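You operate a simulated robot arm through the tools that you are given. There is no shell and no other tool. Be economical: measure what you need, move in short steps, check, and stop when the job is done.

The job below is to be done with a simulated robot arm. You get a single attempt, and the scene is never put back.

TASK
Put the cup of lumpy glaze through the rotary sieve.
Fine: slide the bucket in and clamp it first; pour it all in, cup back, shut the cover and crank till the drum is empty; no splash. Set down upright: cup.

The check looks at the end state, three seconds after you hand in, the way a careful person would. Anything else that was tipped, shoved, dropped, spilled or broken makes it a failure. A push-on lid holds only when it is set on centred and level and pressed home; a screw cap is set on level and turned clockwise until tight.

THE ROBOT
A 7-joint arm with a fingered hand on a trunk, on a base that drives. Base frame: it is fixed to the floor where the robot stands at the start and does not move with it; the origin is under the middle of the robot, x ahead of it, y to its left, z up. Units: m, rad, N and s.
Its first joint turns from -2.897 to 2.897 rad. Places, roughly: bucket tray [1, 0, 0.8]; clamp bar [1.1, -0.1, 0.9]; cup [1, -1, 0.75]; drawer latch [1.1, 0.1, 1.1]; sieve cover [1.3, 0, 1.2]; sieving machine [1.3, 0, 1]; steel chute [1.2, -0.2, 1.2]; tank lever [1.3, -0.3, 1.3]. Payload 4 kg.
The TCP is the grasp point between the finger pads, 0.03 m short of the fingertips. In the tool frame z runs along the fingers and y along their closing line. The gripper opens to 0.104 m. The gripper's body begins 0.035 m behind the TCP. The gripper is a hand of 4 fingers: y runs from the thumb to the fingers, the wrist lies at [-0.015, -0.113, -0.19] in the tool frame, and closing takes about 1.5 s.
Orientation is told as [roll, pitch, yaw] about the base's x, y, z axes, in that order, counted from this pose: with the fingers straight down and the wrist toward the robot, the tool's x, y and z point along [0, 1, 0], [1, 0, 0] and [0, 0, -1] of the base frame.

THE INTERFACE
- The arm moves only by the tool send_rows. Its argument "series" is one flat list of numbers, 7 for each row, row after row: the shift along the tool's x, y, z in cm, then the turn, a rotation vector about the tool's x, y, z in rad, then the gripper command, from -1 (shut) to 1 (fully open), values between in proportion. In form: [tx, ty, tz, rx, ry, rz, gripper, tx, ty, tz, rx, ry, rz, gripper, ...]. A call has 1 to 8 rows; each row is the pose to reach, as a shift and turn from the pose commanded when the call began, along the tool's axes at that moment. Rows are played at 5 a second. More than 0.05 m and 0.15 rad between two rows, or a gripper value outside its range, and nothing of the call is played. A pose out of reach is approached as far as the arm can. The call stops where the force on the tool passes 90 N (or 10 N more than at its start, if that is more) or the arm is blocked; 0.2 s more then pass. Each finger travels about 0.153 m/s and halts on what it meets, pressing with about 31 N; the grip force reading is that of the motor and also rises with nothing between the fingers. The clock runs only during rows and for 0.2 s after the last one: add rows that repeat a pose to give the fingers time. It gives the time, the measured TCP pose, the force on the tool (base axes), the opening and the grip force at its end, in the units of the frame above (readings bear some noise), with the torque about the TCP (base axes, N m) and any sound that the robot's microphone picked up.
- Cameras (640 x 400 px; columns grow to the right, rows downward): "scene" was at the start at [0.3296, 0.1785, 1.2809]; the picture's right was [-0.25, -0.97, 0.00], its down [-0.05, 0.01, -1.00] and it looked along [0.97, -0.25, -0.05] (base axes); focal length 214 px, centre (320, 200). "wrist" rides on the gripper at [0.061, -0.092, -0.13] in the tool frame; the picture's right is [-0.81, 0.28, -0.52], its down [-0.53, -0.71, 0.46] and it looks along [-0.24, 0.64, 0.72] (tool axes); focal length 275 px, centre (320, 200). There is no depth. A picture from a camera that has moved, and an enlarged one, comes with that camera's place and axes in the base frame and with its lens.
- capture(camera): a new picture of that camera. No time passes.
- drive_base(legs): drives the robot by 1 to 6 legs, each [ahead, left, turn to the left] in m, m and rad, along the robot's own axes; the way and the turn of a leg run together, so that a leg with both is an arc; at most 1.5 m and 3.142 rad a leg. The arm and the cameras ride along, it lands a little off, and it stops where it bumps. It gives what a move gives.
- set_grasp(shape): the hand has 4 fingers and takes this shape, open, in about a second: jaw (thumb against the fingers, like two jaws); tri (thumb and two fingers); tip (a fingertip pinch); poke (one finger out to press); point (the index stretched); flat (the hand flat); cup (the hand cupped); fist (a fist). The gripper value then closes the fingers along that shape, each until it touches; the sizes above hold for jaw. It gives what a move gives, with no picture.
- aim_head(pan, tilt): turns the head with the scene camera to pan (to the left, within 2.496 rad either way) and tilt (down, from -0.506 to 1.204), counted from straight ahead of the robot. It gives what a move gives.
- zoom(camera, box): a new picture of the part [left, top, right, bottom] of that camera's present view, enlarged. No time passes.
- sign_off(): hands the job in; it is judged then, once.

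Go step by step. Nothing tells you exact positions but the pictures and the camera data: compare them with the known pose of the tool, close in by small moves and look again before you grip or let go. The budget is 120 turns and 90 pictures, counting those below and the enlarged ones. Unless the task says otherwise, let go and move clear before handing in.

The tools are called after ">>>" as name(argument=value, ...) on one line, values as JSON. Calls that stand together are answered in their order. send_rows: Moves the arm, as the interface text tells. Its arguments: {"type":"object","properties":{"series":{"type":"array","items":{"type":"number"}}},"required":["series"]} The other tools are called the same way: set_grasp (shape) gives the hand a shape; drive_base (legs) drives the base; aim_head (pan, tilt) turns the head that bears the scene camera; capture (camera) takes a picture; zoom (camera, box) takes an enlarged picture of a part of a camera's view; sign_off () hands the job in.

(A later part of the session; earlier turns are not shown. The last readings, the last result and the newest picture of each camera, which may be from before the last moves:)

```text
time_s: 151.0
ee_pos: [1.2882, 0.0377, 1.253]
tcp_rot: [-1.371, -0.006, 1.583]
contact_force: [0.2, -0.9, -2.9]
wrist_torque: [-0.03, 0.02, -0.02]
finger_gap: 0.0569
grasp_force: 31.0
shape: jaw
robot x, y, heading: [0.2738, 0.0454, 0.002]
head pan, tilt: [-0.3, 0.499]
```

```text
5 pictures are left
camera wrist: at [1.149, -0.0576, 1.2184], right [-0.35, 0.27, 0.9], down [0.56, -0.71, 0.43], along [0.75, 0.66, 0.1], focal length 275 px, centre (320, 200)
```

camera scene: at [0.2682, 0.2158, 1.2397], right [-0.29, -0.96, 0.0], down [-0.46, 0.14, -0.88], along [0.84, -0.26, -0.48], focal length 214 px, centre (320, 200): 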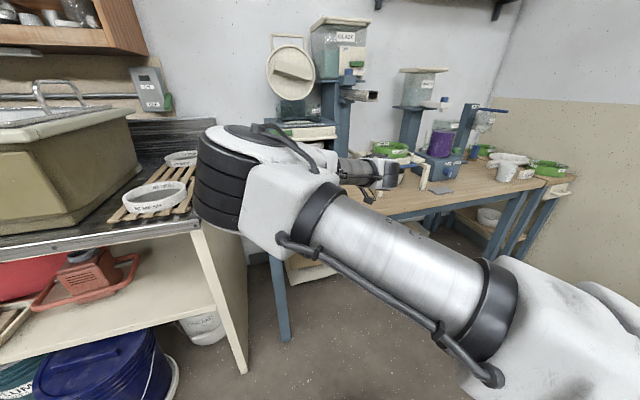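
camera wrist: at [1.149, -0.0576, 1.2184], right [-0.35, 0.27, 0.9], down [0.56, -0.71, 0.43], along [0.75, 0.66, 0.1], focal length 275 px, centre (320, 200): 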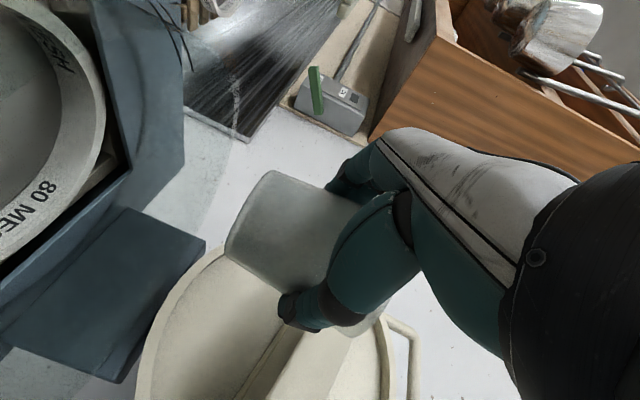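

The cup hangs over the open drum (centre ≈ (1.285, 0)). Pour slowly to the right by rolling about the base x axis.

>>> send_rows(series=[0.2, 0, -1.0, -0.012, 0, 0.059, -0.8, 0.2, 0, -1.0, -0.028, 0, 0.137, -0.8, 0.2, 0, -1.0, -0.044, 0, 0.216, -0.8, 0.2, 0, -1.0, -0.06, 0, 0.294, -0.8, 0.2, 0, -1.0, -0.076, 0, 0.372, -0.8, 0.2, 0, -1.0, -0.092, 0, 0.451, -0.8, 0.2, 0, -1.0, -0.107, 0, 0.53, -0.8, 0.2, 0, -1.0, -0.123, 0, 0.608, -0.8])

>>> send_rows(series=[0, 0, 0, -0.012, 0, 0.059, -0.8, 0, 0, 0, -0.024, 0, 0.118, -0.8, 0, 0, 0, -0.036, 0, 0.176, -0.8, 0, 0, 0, -0.048, 0, 0.235, -0.8, 0, 0, 0, -0.06, 0, 0.294, -0.8, 0, 0, 0, -0.072, 0, 0.353, -0.8, 0, 0, 0, -0.084, 0, 0.412, -0.8, 0, 0, 0, -0.096, 0, 0.47, -0.8])

>>> capture(camera="scene")

```text
time_s: 152.8
ee_pos: [1.2774, 0.0372, 1.2524]
tcp_rot: [-1.371, -0.625, 1.587]
contact_force: [-0.5, 0.3, -3.4]
wrist_torque: [-0.03, 0.06, 0.0]
finger_gap: 0.0566
grasp_force: 30.9
shape: jaw
robot x, y, heading: [0.2778, 0.042, 0.008]
head pan, tilt: [-0.3, 0.499]
```

```text
time_s: 154.6
ee_pos: [1.2776, 0.038, 1.2534]
tcp_rot: [-1.375, -1.105, 1.59]
contact_force: [0.1, 0.6, -1.6]
wrist_torque: [-0.04, 0.01, 0.0]
finger_gap: 0.0566
grasp_force: 31.1
shape: jaw
robot x, y, heading: [0.2761, 0.0413, 0.01]
head pan, tilt: [-0.3, 0.499]
```

```text
4 pictures are left
camera scene: at [0.6038, 0.2182, 1.2397], right [-0.29, -0.96, 0.0], down [-0.46, 0.14, -0.88], along [0.84, -0.25, -0.48], focal length 214 px, centre (320, 200)
```

scene: 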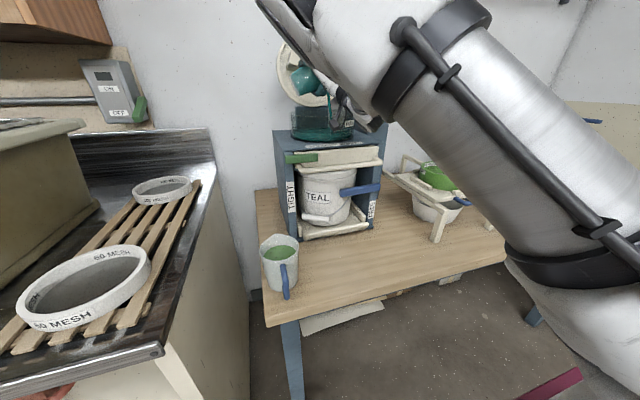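

Teal glaze is flowing into the drum cleanly. Continue to full inversion and dwell.

>>> send_rows(series=[0, 0, 0, -0.014, 0, 0.069, -0.8, 0, 0, 0, -0.028, 0, 0.137, -0.8, 0, 0, 0, -0.042, 0, 0.206, -0.8, 0, 0, 0, -0.056, 0, 0.274, -0.8, 0, 0, 0, -0.07, 0, 0.343, -0.8, 0, 0, 0, -0.084, 0, 0.412, -0.8, 0, 0, 0, -0.098, 0, 0.48, -0.8, 0, 0, 0, -0.112, 0, 0.549, -0.8])

>>> send_rows(series=[0, 0, 0, -0.02, 0, 0.1, -0.8, 0, 0, 0, -0.04, 0, 0.2, -0.8, 0, 0, 0, -0.06, 0, 0.3, -0.8, 0, 0, 0, -0.08, 0, 0.4, -0.8, 0, 0, 0, -0.1, 0, 0.5, -0.8, 0, 0, 0, -0.12, 0, 0.59, -0.8, 0, 0, 0, -0.12, 0, 0.59, -0.8, 0, 0, 0, -0.12, 0, 0.59, -0.8])

>>> send_rows(series=[0, 0, 0, 0, 0, 0, -0.8, 0, 0, 0, 0, 0, 0, -0.8, 0, 0, 0, 0, 0, 0, -0.8, 0, 0, 0, 0, 0, 0, -0.8, 0, 0, 0, 0, 0, 0, -0.8, 0, 0, 0, 0, 0, 0, -0.8, 0, 0, 0, 0, 0, 0, -0.8, 0, 0, 0, 0, 0, 0, -0.8])

```text
time_s: 156.4
ee_pos: [1.2778, 0.0374, 1.2543]
tcp_rot: [1.799, -1.475, -1.581]
contact_force: [-0.5, -0.8, -0.9]
wrist_torque: [0.04, 0.02, 0.01]
finger_gap: 0.0567
grasp_force: 30.5
shape: jaw
robot x, y, heading: [0.2793, 0.0424, 0.004]
head pan, tilt: [-0.3, 0.499]
```

```text
time_s: 158.2
ee_pos: [1.2792, 0.0364, 1.2536]
tcp_rot: [1.775, -0.873, -1.559]
contact_force: [0.7, -0.5, -0.4]
wrist_torque: [0.01, -0.01, 0.0]
finger_gap: 0.0565
grasp_force: 30.6
shape: jaw
robot x, y, heading: [0.2766, 0.0386, 0.007]
head pan, tilt: [-0.3, 0.499]
```

```text
time_s: 160.0
ee_pos: [1.2784, 0.0369, 1.2533]
tcp_rot: [1.776, -0.876, -1.559]
contact_force: [-1.1, -0.5, -0.4]
wrist_torque: [-0.02, 0.04, 0.02]
finger_gap: 0.0564
grasp_force: 30.6
shape: jaw
robot x, y, heading: [0.2756, 0.0418, -0.002]
head pan, tilt: [-0.3, 0.499]
```

The cup is empty. Roll it back upright.

>>> send_rows(series=[0, 0, 0, 0.028, 0, -0.1386, -0.8, 0, 0, 0, 0.056, 0, -0.277, -0.8, 0, 0, 0, 0.085, 0, -0.416, -0.8, 0, 0, 0, 0.113, 0, -0.554, -0.8, 0, 0, 0, 0.141, 0, -0.693, -0.8, 0, 0, 0, 0.169, 0, -0.831, -0.8, 0, 0, 0, 0.197, 0, -0.97, -0.8, 0, 0, 0, 0.2255, 0, -1.1085, -0.8])

>>> send_rows(series=[0, 0, 0, 0.028, 0, -0.1386, -0.8, 0, 0, 0, 0.056, 0, -0.277, -0.8, 0, 0, 0, 0.085, 0, -0.416, -0.8, 0, 0, 0, 0.113, 0, -0.554, -0.8, 0, 0, 0, 0.141, 0, -0.693, -0.8, 0, 0, 0, 0.169, 0, -0.831, -0.8, 0, 0, 0, 0.197, 0, -0.97, -0.8, 0, 0, 0, 0.2255, 0, -1.1085, -0.8])

>>> drive_base(legs=[[-0.34, 0, 0]])

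>>> send_rows(series=[4, 0, -0.2, 0, 0, 0, -0.8, 8, 0, -0.5, 0, 0, 0, -0.8, 12, 0, -0.7, 0, 0, 0, -0.8, 16, 0, -0.9, 0, 0, 0, -0.8, 20, 0, -1.2, 0, 0, 0, -0.8, 24, 0, -1.4, 0, 0, 0, -0.8, 26.2, 0, -1.5, 0, 0, 0, -0.8])

```text
time_s: 161.8
ee_pos: [1.2786, 0.0371, 1.252]
tcp_rot: [-1.376, -1.135, 1.589]
contact_force: [0.1, 0.1, -0.3]
wrist_torque: [-0.01, 0.03, 0.01]
finger_gap: 0.0561
grasp_force: 31.4
shape: jaw
robot x, y, heading: [0.2799, 0.0414, 0.003]
head pan, tilt: [-0.3, 0.499]
```

```text
time_s: 163.6
ee_pos: [1.2778, 0.0364, 1.2516]
tcp_rot: [-1.371, -0.004, 1.585]
contact_force: [-1.1, -1.1, -0.6]
wrist_torque: [0.02, -0.01, 0.0]
finger_gap: 0.056
grasp_force: 30.9
shape: jaw
robot x, y, heading: [0.2788, 0.0407, 0.008]
head pan, tilt: [-0.3, 0.499]
```

```text
time_s: 165.8
ee_pos: [0.9421, 0.0381, 1.2535]
tcp_rot: [-1.371, -0.006, 1.589]
contact_force: [0.3, 0.4, -0.6]
wrist_torque: [0.02, -0.01, 0.01]
finger_gap: 0.0563
grasp_force: 30.7
shape: jaw
robot x, y, heading: [-0.0614, 0.039, 0.005]
head pan, tilt: [-0.3, 0.499]
```

```text
time_s: 167.4
ee_pos: [0.8737, 0.0386, 0.9963]
tcp_rot: [-1.372, -0.004, 1.588]
contact_force: [0.9, 0.4, -0.6]
wrist_torque: [-0.02, 0.03, -0.03]
finger_gap: 0.0562
grasp_force: 30.8
shape: jaw
robot x, y, heading: [-0.0597, 0.0426, 0.009]
head pan, tilt: [-0.3, 0.499]
```

Bring the empty cup back to its spot (slightly clear of the stand leg) and set it down.

>>> drive_base(legs=[[0, -0.255, -0.008]])

>>> drive_base(legs=[[0.1, 0, 0]])

>>> send_rows(series=[3, 0, 0.6, 0, 0, 0, -0.8, 6, 0, 1.2, 0, 0, 0, -0.8, 9, 0, 1.8, 0, 0, 0, -0.8, 11.5, 0, 2.3, 0, 0, 0, -0.8, 13.5, 0, 2.7, 0, 0, 0, -0.8, 14.8, 0, 3.0, 0, 0, 0, -0.8, 15.4, 0, 3.1, 0, 0, 0, -0.8, 15.4, 0, 3.1, 0, 0, 0, -0.8])

```text
time_s: 169.3
ee_pos: [0.8746, -0.2296, 0.9968]
tcp_rot: [-1.372, -0.006, 1.577]
contact_force: [-0.5, 0.2, 0.2]
wrist_torque: [0.02, -0.02, 0.01]
finger_gap: 0.0561
grasp_force: 31.1
shape: jaw
robot x, y, heading: [-0.0586, -0.2147, -0.003]
head pan, tilt: [-0.3, 0.499]
```

```text
time_s: 170.4
ee_pos: [0.9755, -0.2268, 0.9975]
tcp_rot: [-1.372, -0.005, 1.579]
contact_force: [0.2, 0.6, -0.6]
wrist_torque: [0.0, 0.0, 0.0]
finger_gap: 0.0561
grasp_force: 30.8
shape: jaw
robot x, y, heading: [0.0434, -0.2141, -0.003]
head pan, tilt: [-0.3, 0.499]
```

```text
time_s: 172.2
ee_pos: [0.9764, -0.2256, 0.8406]
tcp_rot: [-1.37, -0.006, 1.576]
contact_force: [0.2, 1.1, 0.1]
wrist_torque: [0.0, -0.03, 0.01]
finger_gap: 0.0561
grasp_force: 31.1
shape: jaw
robot x, y, heading: [0.0417, -0.2184, 0.003]
head pan, tilt: [-0.3, 0.499]
```

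5 mm above the table. Shift 1 cm left, lower to contact, open moderately and back out.

>>> send_rows(series=[0.2, 1.0, 0, 0, 0, 0, -0.8, 0.4, 1.0, 0.1, 0, 0, 0, -0.8, 0.6, 1.0, 0.1, 0, 0, 0, -0.8, 0.6, 1.0, 0.1, 0, 0, 0, -0.8])

>>> send_rows(series=[0, 0, 0, 0, 0, 0, -0.1, 0, 0, 0, 0, 0, 0, 0.2, 0, 0, 0, 0, 0, 0, 0.5, 0, 0, 0, 0, 0, 0, 0.65, 0, 0, 0, 0, 0, 0, 0.65])

>>> drive_base(legs=[[-0.13, 0, 0]])

>>> capture(camera="scene")

```text
time_s: 173.2
ee_pos: [0.9752, -0.2165, 0.8355]
tcp_rot: [-1.374, -0.006, 1.578]
contact_force: [0.0, 2.1, 3.3]
wrist_torque: [-0.04, -0.06, -0.02]
finger_gap: 0.0561
grasp_force: 30.8
shape: jaw
robot x, y, heading: [0.0417, -0.2185, 0.003]
head pan, tilt: [-0.3, 0.499]
```

```text
time_s: 174.4
ee_pos: [0.9757, -0.2169, 0.8341]
tcp_rot: [-1.371, -0.006, 1.578]
contact_force: [-0.6, 0.4, 1.0]
wrist_torque: [-0.01, -0.02, -0.03]
finger_gap: 0.0855
grasp_force: 0.1
shape: jaw
robot x, y, heading: [0.0414, -0.214, 0.001]
head pan, tilt: [-0.3, 0.499]
```

```text
time_s: 175.7
ee_pos: [0.8475, -0.215, 0.834]
tcp_rot: [-1.373, -0.006, 1.578]
contact_force: [0.8, -0.1, -0.1]
wrist_torque: [0.03, 0.0, 0.0]
finger_gap: 0.0858
grasp_force: 0.0
shape: jaw
robot x, y, heading: [-0.0858, -0.2178, -0.003]
head pan, tilt: [-0.3, 0.499]
```

```text
3 pictures are left
camera scene: at [0.2407, -0.042, 1.2397], right [-0.3, -0.96, 0.0], down [-0.46, 0.14, -0.88], along [0.84, -0.26, -0.48], focal length 214 px, centre (320, 200)
```

scene: 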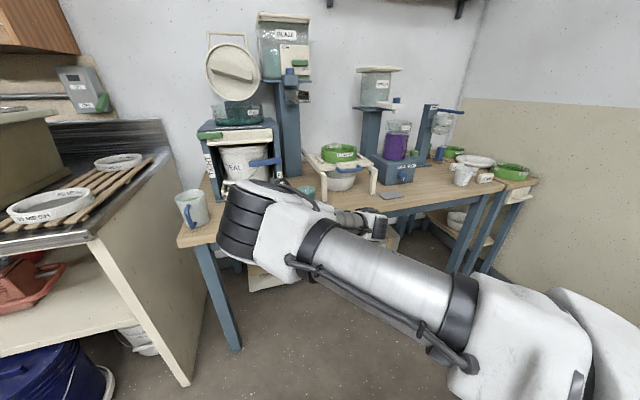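

The cup is standing back. Now return the hand along the reverse path to go shut the cover.

>>> send_rows(series=[-4.1, -0.2, -0.8, 0.01, 0.04, 0.07, 0.65, -8.1, -0.4, -1.5, 0.02, 0.08, 0.14, 0.65, -12.2, -0.6, -2.3, 0.03, 0.12, 0.21, 0.65, -16.3, -0.8, -3, 0.04, 0.16, 0.28, 0.65, -20.4, -1, -3.8, 0.05, 0.2, 0.36, 0.65, -24.4, -1.1, -4.5, 0.056, 0.24, 0.45, 0.65, -28.5, -1.2, -5.3, 0.056, 0.24, 0.45, 0.65])

>>> send_rows(series=[-4, 1.9, -0.3, 0, 0, 0.14, 0.65, -8, 3.8, -0.6, 0, 0, 0.28, 0.65, -12, 5.8, -0.8, 0, 0, 0.42, 0.65, -16, 7.7, -1.1, 0, 0, 0.56, 0.65, -20, 9.6, -1.4, 0, 0, 0.7, 0.65, -24, 11.5, -1.7, 0, 0, 0.84, 0.65, -28, 13.5, -1.9, 0, 0, 0.98, 0.65, -31.9, 15.4, -2.2, 0, 0, 1.12, 0.65])

>>> send_rows(series=[0, 1, -1.5, 0.12, 0, 0, 0.1, 0, 2, -3, 0.24, 0, 0, 0.1, 0, 3, -4.5, 0.36, 0, 0, 0.1, 0, 3.8, -6, 0.457, 0, 0, 0.1])

>>> drive_base(legs=[[0, 0.228, 0]])

```text
time_s: 177.3
ee_pos: [0.8503, -0.2293, 1.1243]
tcp_rot: [-1.083, -0.409, 1.372]
contact_force: [0.2, 0.8, -0.4]
wrist_torque: [0.01, 0.02, 0.0]
finger_gap: 0.0857
grasp_force: 0.0
shape: jaw
robot x, y, heading: [-0.0888, -0.2154, -0.001]
head pan, tilt: [-0.3, 0.499]
```

```text
time_s: 179.1
ee_pos: [0.9826, -0.2294, 1.452]
tcp_rot: [0.019, -1.128, -0.01]
contact_force: [-0.1, -0.1, 0.3]
wrist_torque: [0.02, 0.0, -0.02]
finger_gap: 0.0852
grasp_force: 0.1
shape: jaw
robot x, y, heading: [-0.0898, -0.2126, 0.002]
head pan, tilt: [-0.3, 0.499]
```

```text
time_s: 180.1
ee_pos: [0.9453, -0.2255, 1.5107]
tcp_rot: [0.003, -0.668, 0.007]
contact_force: [-0.2, 0.1, 0.6]
wrist_torque: [0.01, 0.04, -0.02]
finger_gap: 0.0573
grasp_force: 0.1
shape: jaw
out of reach, approached as far as the arm can: row 2
robot x, y, heading: [-0.0885, -0.2131, -0.002]
head pan, tilt: [-0.3, 0.499]
```

```text
time_s: 181.8
ee_pos: [0.9453, -0.0012, 1.514]
tcp_rot: [0.008, -0.672, 0.004]
contact_force: [0.6, 0.9, -0.1]
wrist_torque: [-0.01, 0.02, 0.0]
finger_gap: 0.0574
grasp_force: 0.0
shape: jaw
robot x, y, heading: [-0.0843, 0.0092, 0.002]
head pan, tilt: [-0.3, 0.499]
```

Drive in above/behind the handle and check alignment with one picture.

>>> drive_base(legs=[[0.46, 0, 0]])

>>> send_rows(series=[0, 0, 1.5, 0, 0, 0, 0.1, 0, 0, 3.0, 0, 0, 0, 0.1])

>>> capture(camera="wrist")

```text
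time_s: 184.6
ee_pos: [1.3972, 0.0015, 1.5125]
tcp_rot: [0.009, -0.67, 0.006]
contact_force: [0.3, 0.2, -0.5]
wrist_torque: [-0.01, -0.02, 0.01]
finger_gap: 0.0571
grasp_force: 0.1
shape: jaw
robot x, y, heading: [0.3659, 0.0101, 0.005]
head pan, tilt: [-0.3, 0.499]
```

```text
time_s: 185.2
ee_pos: [1.4173, 0.0017, 1.491]
tcp_rot: [0.007, -0.672, 0.007]
contact_force: [0.2, -0.5, 0.4]
wrist_torque: [-0.01, -0.01, -0.01]
finger_gap: 0.0573
grasp_force: 0.2
shape: jaw
robot x, y, heading: [0.362, 0.0155, 0.005]
head pan, tilt: [-0.3, 0.499]
```

```text
2 pictures are left
camera wrist: at [1.2627, 0.0599, 1.5362], right [-0.1, -0.81, 0.57], down [-0.27, -0.53, -0.8], along [0.96, -0.23, -0.17], focal length 275 px, centre (320, 200)
```

wrist: 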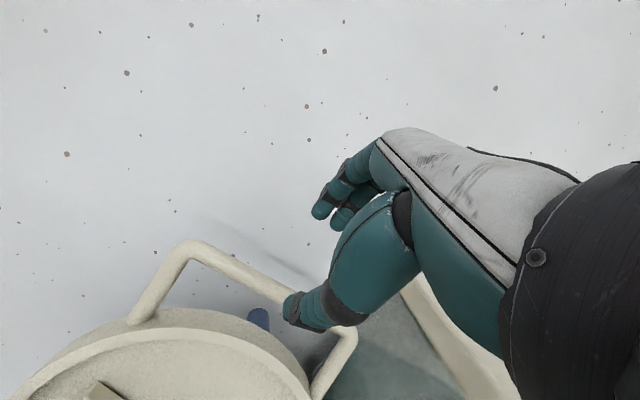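

Same view as when I withdrew. Advance along the fingers 7 cm and grip.

>>> send_rows(series=[0, 0.6, 1.7, 0, 0, 0, 0.1, 0, 0.6, 3.5, 0, 0, 0, 0.1, 0, 0.6, 5.3, 0, 0, 0, 0.1, 0, 0.6, 7, 0, 0, 0, 0.1, 0, 0.6, 7, 0, 0, 0, -1, 0, 0.6, 7, 0, 0, 0, -1, 0, 0.6, 7, 0, 0, 0, -1])

```text
time_s: 186.8
ee_pos: [1.466, 0.002, 1.4365]
tcp_rot: [0.006, -0.666, 0.01]
contact_force: [-15.0, 1.2, -22.4]
wrist_torque: [0.02, -0.07, 0.0]
finger_gap: 0.0143
grasp_force: 31.0
shape: jaw
robot x, y, heading: [0.3668, 0.0122, 0.004]
head pan, tilt: [-0.3, 0.499]
```

Gripping near the tips (gap 0.014); go 1.2 cm deeper for a safer hold.

>>> send_rows(series=[0, 0, 0, 0, 0, 0, 0.1, 0, 0, 0, 0, 0, 0, 0.1, 0, 0, 1.2, 0, 0, 0, 0.1, 0, 0, 1.2, 0, 0, 0, 0.1, 0, 0, 1.2, 0, 0, 0, -1, 0, 0, 1.2, 0, 0, 0, -1, 0, 0, 1.2, 0, 0, 0, -1])

```text
time_s: 188.4
ee_pos: [1.4724, 0.0037, 1.4276]
tcp_rot: [0.007, -0.669, 0.006]
contact_force: [-11.2, 0.3, -12.9]
wrist_torque: [0.03, -0.24, -0.06]
finger_gap: 0.0109
grasp_force: 31.2
shape: jaw
robot x, y, heading: [0.366, 0.0089, 0.005]
head pan, tilt: [-0.3, 0.499]
```

Try pulling the lid forward a little with the base.

>>> drive_base(legs=[[-0.035, 0, 0]])

>>> drive_base(legs=[[-0.03, 0, 0]])

>>> capture(camera="wrist")

```text
time_s: 189.2
ee_pos: [1.4385, 0.0023, 1.4293]
tcp_rot: [0.007, -0.672, 0.007]
contact_force: [-0.6, 0.7, -0.3]
wrist_torque: [0.01, -0.01, -0.03]
finger_gap: 0.008
grasp_force: 30.8
shape: jaw
robot x, y, heading: [0.3298, 0.0094, 0.003]
head pan, tilt: [-0.3, 0.499]
```

```text
time_s: 190.1
ee_pos: [1.4082, 0.0017, 1.4285]
tcp_rot: [0.007, -0.67, 0.006]
contact_force: [-1.1, 0.6, -1.3]
wrist_torque: [-0.02, 0.0, -0.02]
finger_gap: 0.0079
grasp_force: 31.1
shape: jaw
robot x, y, heading: [0.3001, 0.007, 0.001]
head pan, tilt: [-0.3, 0.499]
```

```text
1 pictures are left
camera wrist: at [1.2536, 0.0596, 1.4751], right [-0.1, -0.81, 0.57], down [-0.27, -0.53, -0.8], along [0.96, -0.23, -0.17], focal length 275 px, centre (320, 200)
```

wrist: 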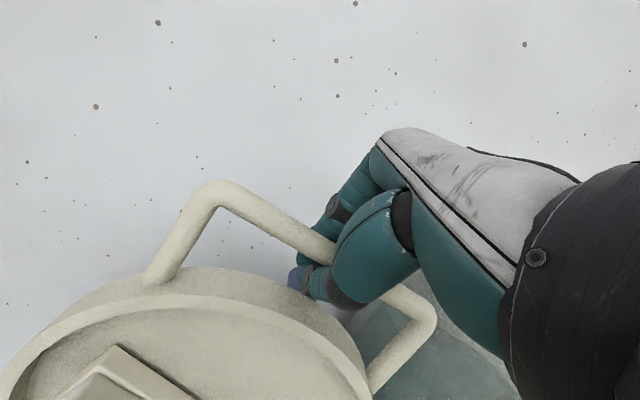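

The lid came along to vertical. Continue closing by the reverse of the opening path.

>>> drive_base(legs=[[-0.033, 0, 0]])

>>> send_rows(series=[0, -0.25, 0.3, 0, 0, 0, -1])

>>> drive_base(legs=[[-0.03, 0, 0]])

>>> send_rows(series=[0, -0.5, 0.6, 0, 0, 0, -1])

>>> drive_base(legs=[[-0.03, 0, 0]])

>>> send_rows(series=[0, -0.75, 0.95, 0, 0, 0, -1])

>>> drive_base(legs=[[-0.03, 0, 0]])

>>> send_rows(series=[0, -0.75, 0.95, 0, 0, 0, -1])

>>> drive_base(legs=[[-0.025, 0, 0]])

>>> send_rows(series=[0, -1.0, 1.25, 0, 0, 0, -1])

>>> drive_base(legs=[[-0.02, 0, 0]])

>>> send_rows(series=[0, -1.0, 1.25, 0, 0, 0, -1])

```text
time_s: 190.9
ee_pos: [1.3755, 0.0011, 1.4287]
tcp_rot: [0.009, -0.669, 0.006]
contact_force: [-0.3, 0.9, -1.6]
wrist_torque: [0.02, -0.06, -0.02]
finger_gap: 0.0082
grasp_force: 30.8
shape: jaw
robot x, y, heading: [0.2674, 0.0083, 0.006]
head pan, tilt: [-0.3, 0.499]
```

```text
time_s: 191.3
ee_pos: [1.3763, 0.002, 1.426]
tcp_rot: [0.008, -0.67, 0.005]
contact_force: [-0.6, -0.9, 0.4]
wrist_torque: [0.01, -0.02, -0.01]
finger_gap: 0.0079
grasp_force: 31.1
shape: jaw
robot x, y, heading: [0.2677, 0.0118, 0.004]
head pan, tilt: [-0.3, 0.499]
```

```text
time_s: 192.1
ee_pos: [1.3468, 0.001, 1.4249]
tcp_rot: [0.007, -0.671, 0.006]
contact_force: [1.2, 1.0, -7.2]
wrist_torque: [0.02, -0.13, 0.0]
finger_gap: 0.0079
grasp_force: 30.6
shape: jaw
robot x, y, heading: [0.24, 0.0132, 0.008]
head pan, tilt: [-0.3, 0.499]
```

```text
time_s: 192.5
ee_pos: [1.3428, 0.0008, 1.4159]
tcp_rot: [0.007, -0.671, 0.008]
contact_force: [0.1, 0.9, -0.1]
wrist_torque: [0.03, 0.01, 0.0]
finger_gap: 0.0078
grasp_force: 31.3
shape: jaw
robot x, y, heading: [0.2369, 0.0078, 0.003]
head pan, tilt: [-0.3, 0.499]
```

```text
time_s: 193.4
ee_pos: [1.3159, 0.0009, 1.4145]
tcp_rot: [0.008, -0.668, 0.007]
contact_force: [3.0, -1.1, -12.4]
wrist_torque: [0.01, -0.16, -0.01]
finger_gap: 0.008
grasp_force: 31.5
shape: jaw
robot x, y, heading: [0.207, 0.0098, 0.009]
head pan, tilt: [-0.3, 0.499]
```

```text
time_s: 193.8
ee_pos: [1.3135, 0.0016, 1.4051]
tcp_rot: [0.005, -0.67, 0.008]
contact_force: [-3.8, 1.1, 4.0]
wrist_torque: [0.04, 0.02, 0.02]
finger_gap: 0.0076
grasp_force: 31.0
shape: jaw
robot x, y, heading: [0.2103, 0.0103, 0.002]
head pan, tilt: [-0.3, 0.499]
```

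```text
time_s: 194.6
ee_pos: [1.2865, 0.0015, 1.4016]
tcp_rot: [0.005, -0.667, 0.007]
contact_force: [7.7, -1.8, -15.6]
wrist_torque: [0.01, -0.27, 0.0]
finger_gap: 0.0078
grasp_force: 31.6
shape: jaw
robot x, y, heading: [0.1759, 0.0047, 0.003]
head pan, tilt: [-0.3, 0.499]
```

```text
time_s: 195.0
ee_pos: [1.2849, 0.0021, 1.3911]
tcp_rot: [0.007, -0.665, 0.008]
contact_force: [-2.3, 1.8, 0.5]
wrist_torque: [-0.02, -0.01, 0.0]
finger_gap: 0.0077
grasp_force: 30.5
shape: jaw
robot x, y, heading: [0.1752, 0.0112, 0.005]
head pan, tilt: [-0.3, 0.499]
```

```text
time_s: 195.8
ee_pos: [1.2624, 0.0023, 1.3857]
tcp_rot: [0.004, -0.663, 0.008]
contact_force: [11.8, -0.9, -19.0]
wrist_torque: [0.0, -0.3, -0.07]
finger_gap: 0.0077
grasp_force: 30.9
shape: jaw
robot x, y, heading: [0.153, 0.0082, 0.002]
head pan, tilt: [-0.3, 0.499]
```

```text
time_s: 196.2
ee_pos: [1.2601, 0.0008, 1.3729]
tcp_rot: [0.004, -0.666, 0.01]
contact_force: [-4.8, 1.7, 1.4]
wrist_torque: [0.02, 0.01, 0.01]
finger_gap: 0.0078
grasp_force: 30.8
shape: jaw
robot x, y, heading: [0.1535, 0.0086, 0.004]
head pan, tilt: [-0.3, 0.499]
```

```text
time_s: 197.0
ee_pos: [1.2428, 0.0004, 1.3702]
tcp_rot: [0.005, -0.662, 0.01]
contact_force: [9.4, -0.9, -15.2]
wrist_torque: [-0.04, -0.21, -0.01]
finger_gap: 0.0073
grasp_force: 31.0
shape: jaw
robot x, y, heading: [0.1307, 0.0104, -0.002]
head pan, tilt: [-0.3, 0.499]
```

```text
time_s: 197.4
ee_pos: [1.2416, 0.0008, 1.3557]
tcp_rot: [0.006, -0.663, 0.008]
contact_force: [-3.8, 0.3, 0.9]
wrist_torque: [0.04, 0.02, -0.01]
finger_gap: 0.0079
grasp_force: 31.3
shape: jaw
robot x, y, heading: [0.1339, 0.0115, 0.003]
head pan, tilt: [-0.3, 0.499]
```

The lid is still held. Finish closing along the arm arc, gently at the end.

>>> send_rows(series=[0, -2.85, 0.56, -0.09, 0, 0, -1, 0, -6.52, 1.43, -0.18, 0, 0, -1, 0, -10.0, 2.81, -0.27, 0, 0, -1, 0, -13.28, 4.73, -0.36, 0, 0, -1, 0, -16.2, 7.14, -0.45, 0, 0, -1, 0, -17.6, 8.54, -0.5, 0, 0, -1, 0, -18.74, 9.94, -0.54, 0, 0, -1, 0, -18.9, 10.2, -0.54, 0, 0, -1])

```text
time_s: 199.2
ee_pos: [1.155, 0.0007, 1.1617]
tcp_rot: [0.013, -1.207, -0.001]
contact_force: [1.7, 0.4, 17.1]
wrist_torque: [0.13, 0.04, -0.04]
finger_gap: 0.0064
grasp_force: 30.7
shape: jaw
robot x, y, heading: [0.1322, 0.0096, 0.002]
head pan, tilt: [-0.3, 0.499]
```

The lid is pressed shut (17 N). Release with a half-open hand, withdraw along the fingers, and turn the hand downward for the crank peg, which earlier views place at about (1.20, 0, 1.19–1.25) on a disc centred at (1.272, 0).

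>>> send_rows(series=[0, 0, 0, 0, 0, 0, 0.1, 0, 0, 0, 0, 0, 0, 0.1, 0, 0, 0, 0, 0, 0, 0.1, 0, 0, -2, 0, 0, 0, 0.1, 0, 0, -4.5, 0, 0, 0, 0.1, 0, 0, -7, 0, 0, 0, 0.1, 0, 0, -9, 0, 0, 0, 0.1])

>>> send_rows(series=[0, 1.7, -1.2, 0.129, 0, 0, 0.1, 0, 3.3, -2.5, 0.257, 0, 0, 0.1, 0, 5, -3.7, 0.386, 0, 0, 0.1, 0, 6.7, -5, 0.514, 0, 0, 0.1, 0, 8.4, -6.2, 0.643, 0, 0, 0.1, 0, 10, -7.5, 0.77, 0, 0, 0.1, 0, 11.7, -8.7, 0.9, 0, 0, 0.1])

```text
time_s: 200.8
ee_pos: [1.0717, -0.0009, 1.1909]
tcp_rot: [0.012, -1.202, 0.002]
contact_force: [0.0, 0.3, 1.2]
wrist_torque: [0.04, -0.01, 0.02]
finger_gap: 0.0569
grasp_force: 0.1
shape: jaw
robot x, y, heading: [0.1362, 0.0118, 0.001]
head pan, tilt: [-0.3, 0.499]
```

```text
time_s: 202.4
ee_pos: [1.0292, -0.0023, 1.3318]
tcp_rot: [0.004, -0.301, 0.013]
contact_force: [0.0, 0.4, -0.2]
wrist_torque: [-0.01, 0.0, 0.03]
finger_gap: 0.057
grasp_force: 0.0
shape: jaw
out of reach, approached as far as the arm can: row 5
robot x, y, heading: [0.1292, 0.0084, 0.006]
head pan, tilt: [-0.3, 0.499]
```

Drive above the peg.

>>> drive_base(legs=[[0.172, 0, 0]])

```text
time_s: 203.9
ee_pos: [1.203, -0.0001, 1.3314]
tcp_rot: [0.003, -0.302, 0.011]
contact_force: [0.0, 0.0, 0.3]
wrist_torque: [0.02, 0.04, -0.01]
finger_gap: 0.0569
grasp_force: 0.1
shape: jaw
robot x, y, heading: [0.3042, 0.007, 0.006]
head pan, tilt: [-0.3, 0.499]
```

Lower around the peg with jaws wider, then close.

>>> send_rows(series=[0, -0.8, 2.4, 0, 0, 0, 0.5, 0, -1.6, 4.7, 0, 0, 0, 0.5, 0, -2.4, 7.1, 0, 0, 0, 0.5, 0, -3.2, 9.4, 0, 0, 0, 0.5, 0, -3.2, 9.4, 0, 0, 0, -1, 0, -3.2, 9.4, 0, 0, 0, -1, 0, -3.2, 9.4, 0, 0, 0, -1, 0, -3.2, 9.4, 0, 0, 0, -1])

```text
time_s: 205.7
ee_pos: [1.2008, 0.0016, 1.2311]
tcp_rot: [0.005, -0.304, 0.011]
contact_force: [8.4, 1.8, -0.1]
wrist_torque: [0.02, -0.12, 0.18]
finger_gap: 0.0
grasp_force: 31.0
shape: jaw
robot x, y, heading: [0.3043, 0.008, 0.001]
head pan, tilt: [-0.3, 0.499]
```

Missed the peg. I use the last picture here to locate it.

>>> capture(camera="wrist")

```text
0 pictures are left
camera wrist: at [1.0719, 0.0587, 1.3292], right [0.12, -0.81, 0.57], down [-0.54, -0.54, -0.65], along [0.83, -0.23, -0.5], focal length 275 px, centre (320, 200)
```

wrist: 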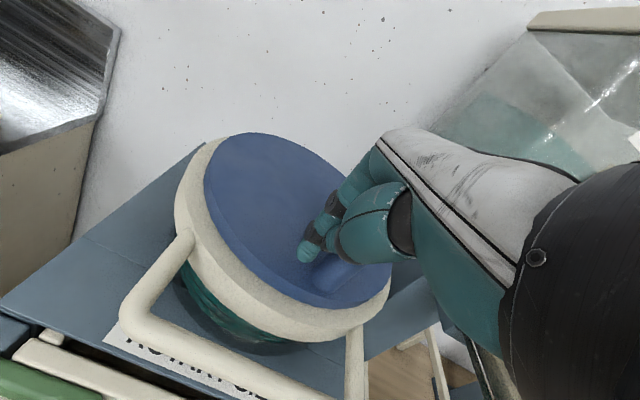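

The peg is right beside the fingers at about (1.206, -0.021). Open, shift right 2.3 cm, close.

>>> send_rows(series=[0, 0, 0, 0, 0, 0, 0.5, 0, 0, 0, 0, 0, 0, 0.5, 0, 0.2, 0, 0, 0, 0, 0.5, -1.2, 0.5, 0, 0, 0, 0, 0.5, -2.3, 0.5, 0, 0, 0, 0, 0.5, -2.3, 0.5, 0, 0, 0, 0, -1, -2.3, 0.5, 0, 0, 0, 0, -1, -2.3, 0.5, 0, 0, 0, 0, -1])

>>> send_rows(series=[0, 0, 0, 0, 0, 0, -1, 0, 0, 0, 0, 0, 0, -1])

```text
time_s: 207.5
ee_pos: [1.2048, -0.0226, 1.2329]
tcp_rot: [0.005, -0.302, 0.011]
contact_force: [-3.3, -0.7, -2.8]
wrist_torque: [-0.04, 0.22, 0.0]
finger_gap: 0.0175
grasp_force: 30.7
shape: jaw
robot x, y, heading: [0.3077, 0.0092, 0.004]
head pan, tilt: [-0.3, 0.499]
```

```text
time_s: 208.1
ee_pos: [1.2056, -0.0232, 1.2337]
tcp_rot: [0.003, -0.3, 0.011]
contact_force: [-3.3, -1.8, -2.7]
wrist_torque: [-0.01, 0.27, -0.02]
finger_gap: 0.0172
grasp_force: 31.5
shape: jaw
robot x, y, heading: [0.3061, 0.0085, 0.006]
head pan, tilt: [-0.3, 0.499]
```

Peg gripped. Test the crank with an 80° clockwise arc.

>>> send_rows(series=[2.42, -0.33, -0.1, 0, 0, 0, -1, 4.82, 0.14, 0.04, 0, 0, 0, -1, 6.9, 1.38, 0.43, 0, 0, 0, -1, 8.41, 3.22, 1.0, 0, 0, 0, -1])

```text
time_s: 209.1
ee_pos: [1.2389, 0.0623, 1.2342]
tcp_rot: [0.005, -0.303, 0.013]
contact_force: [-8.3, 5.9, -4.1]
wrist_torque: [0.04, 0.2, -0.01]
finger_gap: 0.0145
grasp_force: 30.8
shape: jaw
robot x, y, heading: [0.3064, 0.0086, 0.004]
head pan, tilt: [-0.3, 0.499]
```

The crank turns freely. Continue with 240° arcs, three of which make two turns; first one and check.

>>> send_rows(series=[0.84, 3.39, 1.05, 0, 0, 0, -1, -0.22, 6.73, 2.09, 0, 0, 0, -1, -2.88, 9.11, 2.83, 0, 0, 0, -1, -6.43, 9.91, 3.08, 0, 0, 0, -1, -9.93, 8.9, 2.77, 0, 0, 0, -1, -12.42, 6.36, 1.98, 0, 0, 0, -1, -13.26, 2.97, 0.92, 0, 0, 0, -1, -12.2, -0.37, -0.12, 0, 0, 0, -1])

```text
time_s: 210.9
ee_pos: [1.2371, -0.063, 1.2318]
tcp_rot: [0.004, -0.302, 0.01]
contact_force: [0.4, 0.3, -0.6]
wrist_torque: [-0.05, 0.05, 0.02]
finger_gap: 0.0121
grasp_force: 31.2
shape: jaw
robot x, y, heading: [0.3032, 0.0109, 0.006]
head pan, tilt: [-0.3, 0.499]
```

Continue the next arc and watch the gap.

>>> send_rows(series=[2.66, -2.38, -0.74, 0, 0, 0, -1, 6.21, -3.18, -0.99, 0, 0, 0, -1, 9.71, -2.17, -0.67, 0, 0, 0, -1, 12.2, 0.37, 0.12, 0, 0, 0, -1, 13.04, 3.76, 1.17, 0, 0, 0, -1, 11.98, 7.11, 2.21, 0, 0, 0, -1, 9.32, 9.48, 2.95, 0, 0, 0, -1, 5.77, 10.29, 3.2, 0, 0, 0, -1])

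```text
time_s: 212.7
ee_pos: [1.3399, -0.001, 1.2373]
tcp_rot: [0.005, -0.305, 0.011]
contact_force: [-18.4, 3.5, 10.6]
wrist_torque: [-0.14, -0.56, -0.12]
finger_gap: 0.0107
grasp_force: 30.6
shape: jaw
robot x, y, heading: [0.3034, 0.009, 0.004]
head pan, tilt: [-0.3, 0.499]
```

Still engaged. Keep cranking: two more turns in one go.

>>> send_rows(series=[-3.5, -1.01, -0.31, 0, 0, 0, -1, -5.99, -3.55, -1.1, 0, 0, 0, -1, -6.83, -6.94, -2.16, 0, 0, 0, -1, -5.77, -10.29, -3.2, 0, 0, 0, -1, -3.11, -12.66, -3.94, 0, 0, 0, -1, 0.44, -13.47, -4.19, 0, 0, 0, -1, 3.94, -12.45, -3.87, 0, 0, 0, -1, 6.43, -9.91, -3.08, 0, 0, 0, -1])

>>> send_rows(series=[0.84, 3.39, 1.05, 0, 0, 0, -1, -0.22, 6.73, 2.09, 0, 0, 0, -1, -2.88, 9.11, 2.83, 0, 0, 0, -1, -6.43, 9.91, 3.08, 0, 0, 0, -1, -9.93, 8.9, 2.77, 0, 0, 0, -1, -12.42, 6.36, 1.98, 0, 0, 0, -1, -13.26, 2.97, 0.92, 0, 0, 0, -1, -12.2, -0.37, -0.12, 0, 0, 0, -1])

>>> send_rows(series=[2.66, -2.38, -0.74, 0, 0, 0, -1, 6.21, -3.18, -0.99, 0, 0, 0, -1, 9.71, -2.17, -0.67, 0, 0, 0, -1, 12.2, 0.37, 0.12, 0, 0, 0, -1, 13.04, 3.76, 1.17, 0, 0, 0, -1, 11.98, 7.11, 2.21, 0, 0, 0, -1, 9.32, 9.48, 2.95, 0, 0, 0, -1, 5.77, 10.29, 3.2, 0, 0, 0, -1])

```text
time_s: 214.5
ee_pos: [1.2381, 0.0597, 1.2346]
tcp_rot: [0.003, -0.305, 0.011]
contact_force: [-0.3, -0.5, 0.7]
wrist_torque: [-0.01, 0.03, 0.01]
finger_gap: 0.0124
grasp_force: 30.9
shape: jaw
robot x, y, heading: [0.3056, 0.0114, 0.001]
head pan, tilt: [-0.3, 0.499]
```

```text
time_s: 216.3
ee_pos: [1.2389, -0.057, 1.2338]
tcp_rot: [0.005, -0.305, 0.015]
contact_force: [21.0, 20.3, 4.0]
wrist_torque: [-0.01, -0.3, -0.07]
finger_gap: 0.0112
grasp_force: 30.9
shape: jaw
robot x, y, heading: [0.3074, 0.0097, -0.001]
head pan, tilt: [-0.3, 0.499]
```

```text
time_s: 218.1
ee_pos: [1.3429, 0.0001, 1.2337]
tcp_rot: [0.005, -0.301, 0.012]
contact_force: [0.6, 0.3, -0.3]
wrist_torque: [0.0, 0.02, -0.01]
finger_gap: 0.0124
grasp_force: 31.0
shape: jaw
robot x, y, heading: [0.3058, 0.0087, 0.007]
head pan, tilt: [-0.3, 0.499]
```

Engagement persists. Crank several more turns.

>>> send_rows(series=[-3.5, -1.01, -0.31, 0, 0, 0, -1, -5.99, -3.55, -1.1, 0, 0, 0, -1, -6.83, -6.94, -2.16, 0, 0, 0, -1, -5.77, -10.29, -3.2, 0, 0, 0, -1, -3.11, -12.66, -3.94, 0, 0, 0, -1, 0.44, -13.47, -4.19, 0, 0, 0, -1, 3.94, -12.45, -3.87, 0, 0, 0, -1, 6.43, -9.91, -3.08, 0, 0, 0, -1])

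>>> send_rows(series=[0.84, 3.39, 1.05, 0, 0, 0, -1, -0.22, 6.73, 2.09, 0, 0, 0, -1, -2.88, 9.11, 2.83, 0, 0, 0, -1, -6.43, 9.91, 3.08, 0, 0, 0, -1, -9.93, 8.9, 2.77, 0, 0, 0, -1, -12.42, 6.36, 1.98, 0, 0, 0, -1, -13.26, 2.97, 0.92, 0, 0, 0, -1, -12.2, -0.37, -0.12, 0, 0, 0, -1])

>>> send_rows(series=[2.66, -2.38, -0.74, 0, 0, 0, -1, 6.21, -3.18, -0.99, 0, 0, 0, -1, 9.71, -2.17, -0.67, 0, 0, 0, -1, 12.2, 0.37, 0.12, 0, 0, 0, -1, 13.04, 3.76, 1.17, 0, 0, 0, -1, 11.98, 7.11, 2.21, 0, 0, 0, -1, 9.32, 9.48, 2.95, 0, 0, 0, -1, 5.77, 10.29, 3.2, 0, 0, 0, -1])

>>> send_rows(series=[-3.5, -1.01, -0.31, 0, 0, 0, -1, -5.99, -3.55, -1.1, 0, 0, 0, -1, -6.83, -6.94, -2.16, 0, 0, 0, -1, -5.77, -10.29, -3.2, 0, 0, 0, -1, -3.11, -12.66, -3.94, 0, 0, 0, -1, 0.44, -13.47, -4.19, 0, 0, 0, -1, 3.94, -12.45, -3.87, 0, 0, 0, -1, 6.43, -9.91, -3.08, 0, 0, 0, -1])

>>> send_rows(series=[0.84, 3.39, 1.05, 0, 0, 0, -1, -0.22, 6.73, 2.09, 0, 0, 0, -1, -2.88, 9.11, 2.83, 0, 0, 0, -1, -6.43, 9.91, 3.08, 0, 0, 0, -1, -9.93, 8.9, 2.77, 0, 0, 0, -1, -12.42, 6.36, 1.98, 0, 0, 0, -1, -13.26, 2.97, 0.92, 0, 0, 0, -1, -12.2, -0.37, -0.12, 0, 0, 0, -1])

>>> send_rows(series=[2.66, -2.38, -0.74, 0, 0, 0, -1, 6.21, -3.18, -0.99, 0, 0, 0, -1, 9.71, -2.17, -0.67, 0, 0, 0, -1, 12.2, 0.37, 0.12, 0, 0, 0, -1, 13.04, 3.76, 1.17, 0, 0, 0, -1, 11.98, 7.11, 2.21, 0, 0, 0, -1, 9.32, 9.48, 2.95, 0, 0, 0, -1, 5.77, 10.29, 3.2, 0, 0, 0, -1])

```text
time_s: 219.9
ee_pos: [1.238, 0.0627, 1.2345]
tcp_rot: [0.004, -0.304, 0.01]
contact_force: [-0.1, -0.4, 0.2]
wrist_torque: [0.02, 0.04, -0.01]
finger_gap: 0.0126
grasp_force: 31.0
shape: jaw
robot x, y, heading: [0.3071, 0.0123, 0.005]
head pan, tilt: [-0.3, 0.499]
```

```text
time_s: 221.7
ee_pos: [1.2374, -0.0621, 1.2318]
tcp_rot: [0.006, -0.302, 0.012]
contact_force: [0.7, 0.4, -0.1]
wrist_torque: [-0.02, 0.01, 0.0]
finger_gap: 0.0125
grasp_force: 31.2
shape: jaw
robot x, y, heading: [0.306, 0.0078, 0.001]
head pan, tilt: [-0.3, 0.499]
```

```text
time_s: 223.5
ee_pos: [1.3407, -0.0021, 1.2367]
tcp_rot: [0.006, -0.305, 0.015]
contact_force: [-15.8, 6.4, 9.2]
wrist_torque: [-0.27, -0.54, -0.14]
finger_gap: 0.0119
grasp_force: 30.9
shape: jaw
robot x, y, heading: [0.3084, 0.013, 0.004]
head pan, tilt: [-0.3, 0.499]
```

```text
time_s: 225.3
ee_pos: [1.237, 0.0591, 1.2353]
tcp_rot: [0.003, -0.303, 0.011]
contact_force: [0.7, -1.4, -0.2]
wrist_torque: [0.02, -0.01, 0.03]
finger_gap: 0.0126
grasp_force: 31.3
shape: jaw
robot x, y, heading: [0.3058, 0.0074, 0.005]
head pan, tilt: [-0.3, 0.499]
```

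```text
time_s: 227.1
ee_pos: [1.2374, -0.0558, 1.2312]
tcp_rot: [0.005, -0.304, 0.014]
contact_force: [16.1, 14.8, 3.6]
wrist_torque: [-0.02, -0.2, 0.02]
finger_gap: 0.0128
grasp_force: 30.9
shape: jaw
robot x, y, heading: [0.306, 0.0083, 0.003]
head pan, tilt: [-0.3, 0.499]
```

```text
time_s: 228.9
ee_pos: [1.3457, 0.0018, 1.233]
tcp_rot: [0.005, -0.303, 0.013]
contact_force: [0.7, 1.3, -0.3]
wrist_torque: [-0.05, -0.02, 0.02]
finger_gap: 0.0124
grasp_force: 30.4
shape: jaw
robot x, y, heading: [0.3049, 0.0092, 0.003]
head pan, tilt: [-0.3, 0.499]
```

To verify that the peg is really held, test a small radial displacement.

>>> send_rows(series=[0, 1.2, 0.37, 0, 0, 0, -1, 0, 1.2, 0.37, 0, 0, 0, -1])

>>> send_rows(series=[0, -1.2, -0.37, 0, 0, 0, -1, 0, -1.2, -0.37, 0, 0, 0, -1])

```text
time_s: 229.5
ee_pos: [1.3579, -0.0007, 1.2332]
tcp_rot: [0.003, -0.304, 0.01]
contact_force: [0.2, 0.2, -0.2]
wrist_torque: [-0.01, 0.02, 0.05]
finger_gap: 0.0126
grasp_force: 31.2
shape: jaw
robot x, y, heading: [0.3084, 0.0117, 0.004]
head pan, tilt: [-0.3, 0.499]
```

```text
time_s: 230.1
ee_pos: [1.3457, -0.0014, 1.232]
tcp_rot: [0.003, -0.302, 0.011]
contact_force: [-0.5, 0.1, 0.3]
wrist_torque: [0.0, -0.03, 0.03]
finger_gap: 0.0127
grasp_force: 31.4
shape: jaw
robot x, y, heading: [0.3089, 0.012, 0.0]
head pan, tilt: [-0.3, 0.499]
```

The peg was not held any more: a refit of the disc in the last picture gives centre (1.2865, 0.003) with peg radius 0.085, so my circle was too small. I'll push the peg around with closed fingers on the correct circle; first move onto it.

>>> drive_base(legs=[[0.03, 0, 0]])

```text
time_s: 230.9
ee_pos: [1.3748, -0.0006, 1.2345]
tcp_rot: [0.005, -0.301, 0.013]
contact_force: [-0.3, -0.1, -0.2]
wrist_torque: [-0.02, 0.0, -0.01]
finger_gap: 0.0125
grasp_force: 31.1
shape: jaw
robot x, y, heading: [0.3326, 0.0091, -0.001]
head pan, tilt: [-0.3, 0.499]
```

On the circle; do the first 240° sweep and watch for contact.

>>> send_rows(series=[-3.95, -1.39, -0.43, 0, 0, 0, -1, -7.06, -4.36, -1.35, 0, 0, 0, -1, -8.2, -8.42, -2.61, 0, 0, 0, -1, -7.06, -12.48, -3.88, 0, 0, 0, -1, -3.95, -15.45, -4.8, 0, 0, 0, -1, 0.3, -16.54, -5.14, 0, 0, 0, -1, 4.55, -15.45, -4.8, 0, 0, 0, -1, 7.66, -12.48, -3.88, 0, 0, 0, -1])

>>> send_rows(series=[1.14, 4.06, 1.26, 0, 0, 0, -1, 0, 8.12, 2.52, 0, 0, 0, -1, -3.11, 11.09, 3.45, 0, 0, 0, -1, -7.36, 12.18, 3.79, 0, 0, 0, -1, -11.61, 11.09, 3.45, 0, 0, 0, -1, -14.72, 8.12, 2.52, 0, 0, 0, -1, -15.86, 4.06, 1.26, 0, 0, 0, -1, -14.72, 0, 0, 0, 0, 0, -1])

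>>> send_rows(series=[3.11, -2.97, -0.92, 0, 0, 0, -1, 7.36, -4.06, -1.26, 0, 0, 0, -1, 11.61, -2.97, -0.92, 0, 0, 0, -1, 14.72, 0, 0, 0, 0, 0, -1, 15.86, 4.06, 1.26, 0, 0, 0, -1, 14.72, 8.12, 2.52, 0, 0, 0, -1, 11.61, 11.09, 3.45, 0, 0, 0, -1, 7.36, 12.18, 3.79, 0, 0, 0, -1])

```text
time_s: 232.7
ee_pos: [1.2436, 0.074, 1.2361]
tcp_rot: [0.005, -0.303, 0.011]
contact_force: [0.4, -1.1, 0.0]
wrist_torque: [0.0, -0.04, -0.02]
finger_gap: 0.0126
grasp_force: 30.8
shape: jaw
robot x, y, heading: [0.3358, 0.0107, 0.003]
head pan, tilt: [-0.3, 0.499]
```

```text
time_s: 234.5
ee_pos: [1.2468, -0.0653, 1.2338]
tcp_rot: [0.004, -0.302, 0.017]
contact_force: [26.2, 30.8, -1.8]
wrist_torque: [-0.17, -0.18, -0.16]
finger_gap: 0.0115
grasp_force: 30.6
shape: jaw
robot x, y, heading: [0.337, 0.008, -0.001]
head pan, tilt: [-0.3, 0.499]
```

```text
time_s: 236.3
ee_pos: [1.3728, 0.0031, 1.2357]
tcp_rot: [0.003, -0.301, 0.015]
contact_force: [-0.4, 0.7, -0.5]
wrist_torque: [-0.06, -0.02, -0.04]
finger_gap: 0.0126
grasp_force: 31.6
shape: jaw
robot x, y, heading: [0.335, 0.0138, 0.001]
head pan, tilt: [-0.3, 0.499]
```

Readings are ambiguous: the peg may simply ride ahead of my fingers. Probe: rise, move 2.4 cm ahead along the circle and come down to feel for the peg's top.

>>> send_rows(series=[0, 0.9, -2.9, 0, 0, 0, -1, 0, 1.78, -5.73, 0, 0, 0, -1, -2.4, 1.5, -5.8, 0, 0, 0, -1, -2.4, 1.5, -5.8, 0, 0, 0, -1, -2.4, 0.9, -3.9, 0, 0, 0, -1, -2.4, 0.3, -2.0, 0, 0, 0, -1, -2.4, 0, -1.0, 0, 0, 0, -1])

```text
time_s: 237.9
ee_pos: [1.3692, -0.0213, 1.243]
tcp_rot: [0.004, -0.302, 0.012]
contact_force: [-0.4, -0.5, -0.2]
wrist_torque: [0.01, 0.0, 0.02]
finger_gap: 0.0128
grasp_force: 30.5
shape: jaw
robot x, y, heading: [0.3374, 0.0111, 0.004]
head pan, tilt: [-0.3, 0.499]
```

No peg there; it likely slipped past near the right-front. I sweep a slightly shifted, larger circle from here to the front (φ=180°), which should push the peg ahead to the front-left.

>>> send_rows(series=[-2.82, -1.14, 0.48, 0, 0, 0, -1, -5.6, -3.56, -0.27, 0, 0, 0, -1, -7.04, -6.89, -1.31, 0, 0, 0, -1, -6.87, -10.48, -2.42, 0, 0, 0, -1, -5.13, -13.67, -3.42, 0, 0, 0, -1, -2.15, -15.85, -4.1, 0, 0, 0, -1, 1.53, -16.64, -4.34, 0, 0, 0, -1])

```text
time_s: 239.5
ee_pos: [1.1943, -0.0097, 1.2358]
tcp_rot: [0.005, -0.304, 0.011]
contact_force: [0.6, -0.3, -0.3]
wrist_torque: [0.0, -0.02, 0.04]
finger_gap: 0.0129
grasp_force: 31.1
shape: jaw
robot x, y, heading: [0.3346, 0.0101, 0.007]
head pan, tilt: [-0.3, 0.499]
```

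Now rise, shift 2.3 cm left, open, lower astride the expected peg, and close.

>>> send_rows(series=[0, 0.9, -2.9, 0, 0, 0, 0, 0, 1.78, -5.73, 0, 0, 0, 0.5, 2.3, 2.1, -5.6, 0, 0, 0, 0.8, 2.3, 2.1, -5.6, 0, 0, 0, 0.8, 2.3, 1.3, -3.0, 0, 0, 0, 0.8, 2.3, 0.4, 0, 0, 0, 0, 0.8, 2.3, 0.4, 0, 0, 0, 0, -1, 2.3, 0.4, 0, 0, 0, 0, -1])

>>> send_rows(series=[0, 0, 0, 0, 0, 0, -1, 0, 0, 0, 0, 0, 0, -1])

```text
time_s: 241.3
ee_pos: [1.202, 0.0143, 1.2351]
tcp_rot: [0.004, -0.305, 0.012]
contact_force: [0.0, 0.2, 0.0]
wrist_torque: [0.02, -0.01, 0.02]
finger_gap: 0.0001
grasp_force: 21.9
shape: jaw
robot x, y, heading: [0.3357, 0.0124, 0.004]
head pan, tilt: [-0.3, 0.499]
```

```text
time_s: 241.9
ee_pos: [1.2028, 0.0152, 1.2358]
tcp_rot: [0.002, -0.305, 0.012]
contact_force: [-0.3, -0.2, -0.7]
wrist_torque: [-0.02, -0.04, 0.01]
finger_gap: 0.0
grasp_force: 31.0
shape: jaw
robot x, y, heading: [0.3345, 0.0126, 0.004]
head pan, tilt: [-0.3, 0.499]
```

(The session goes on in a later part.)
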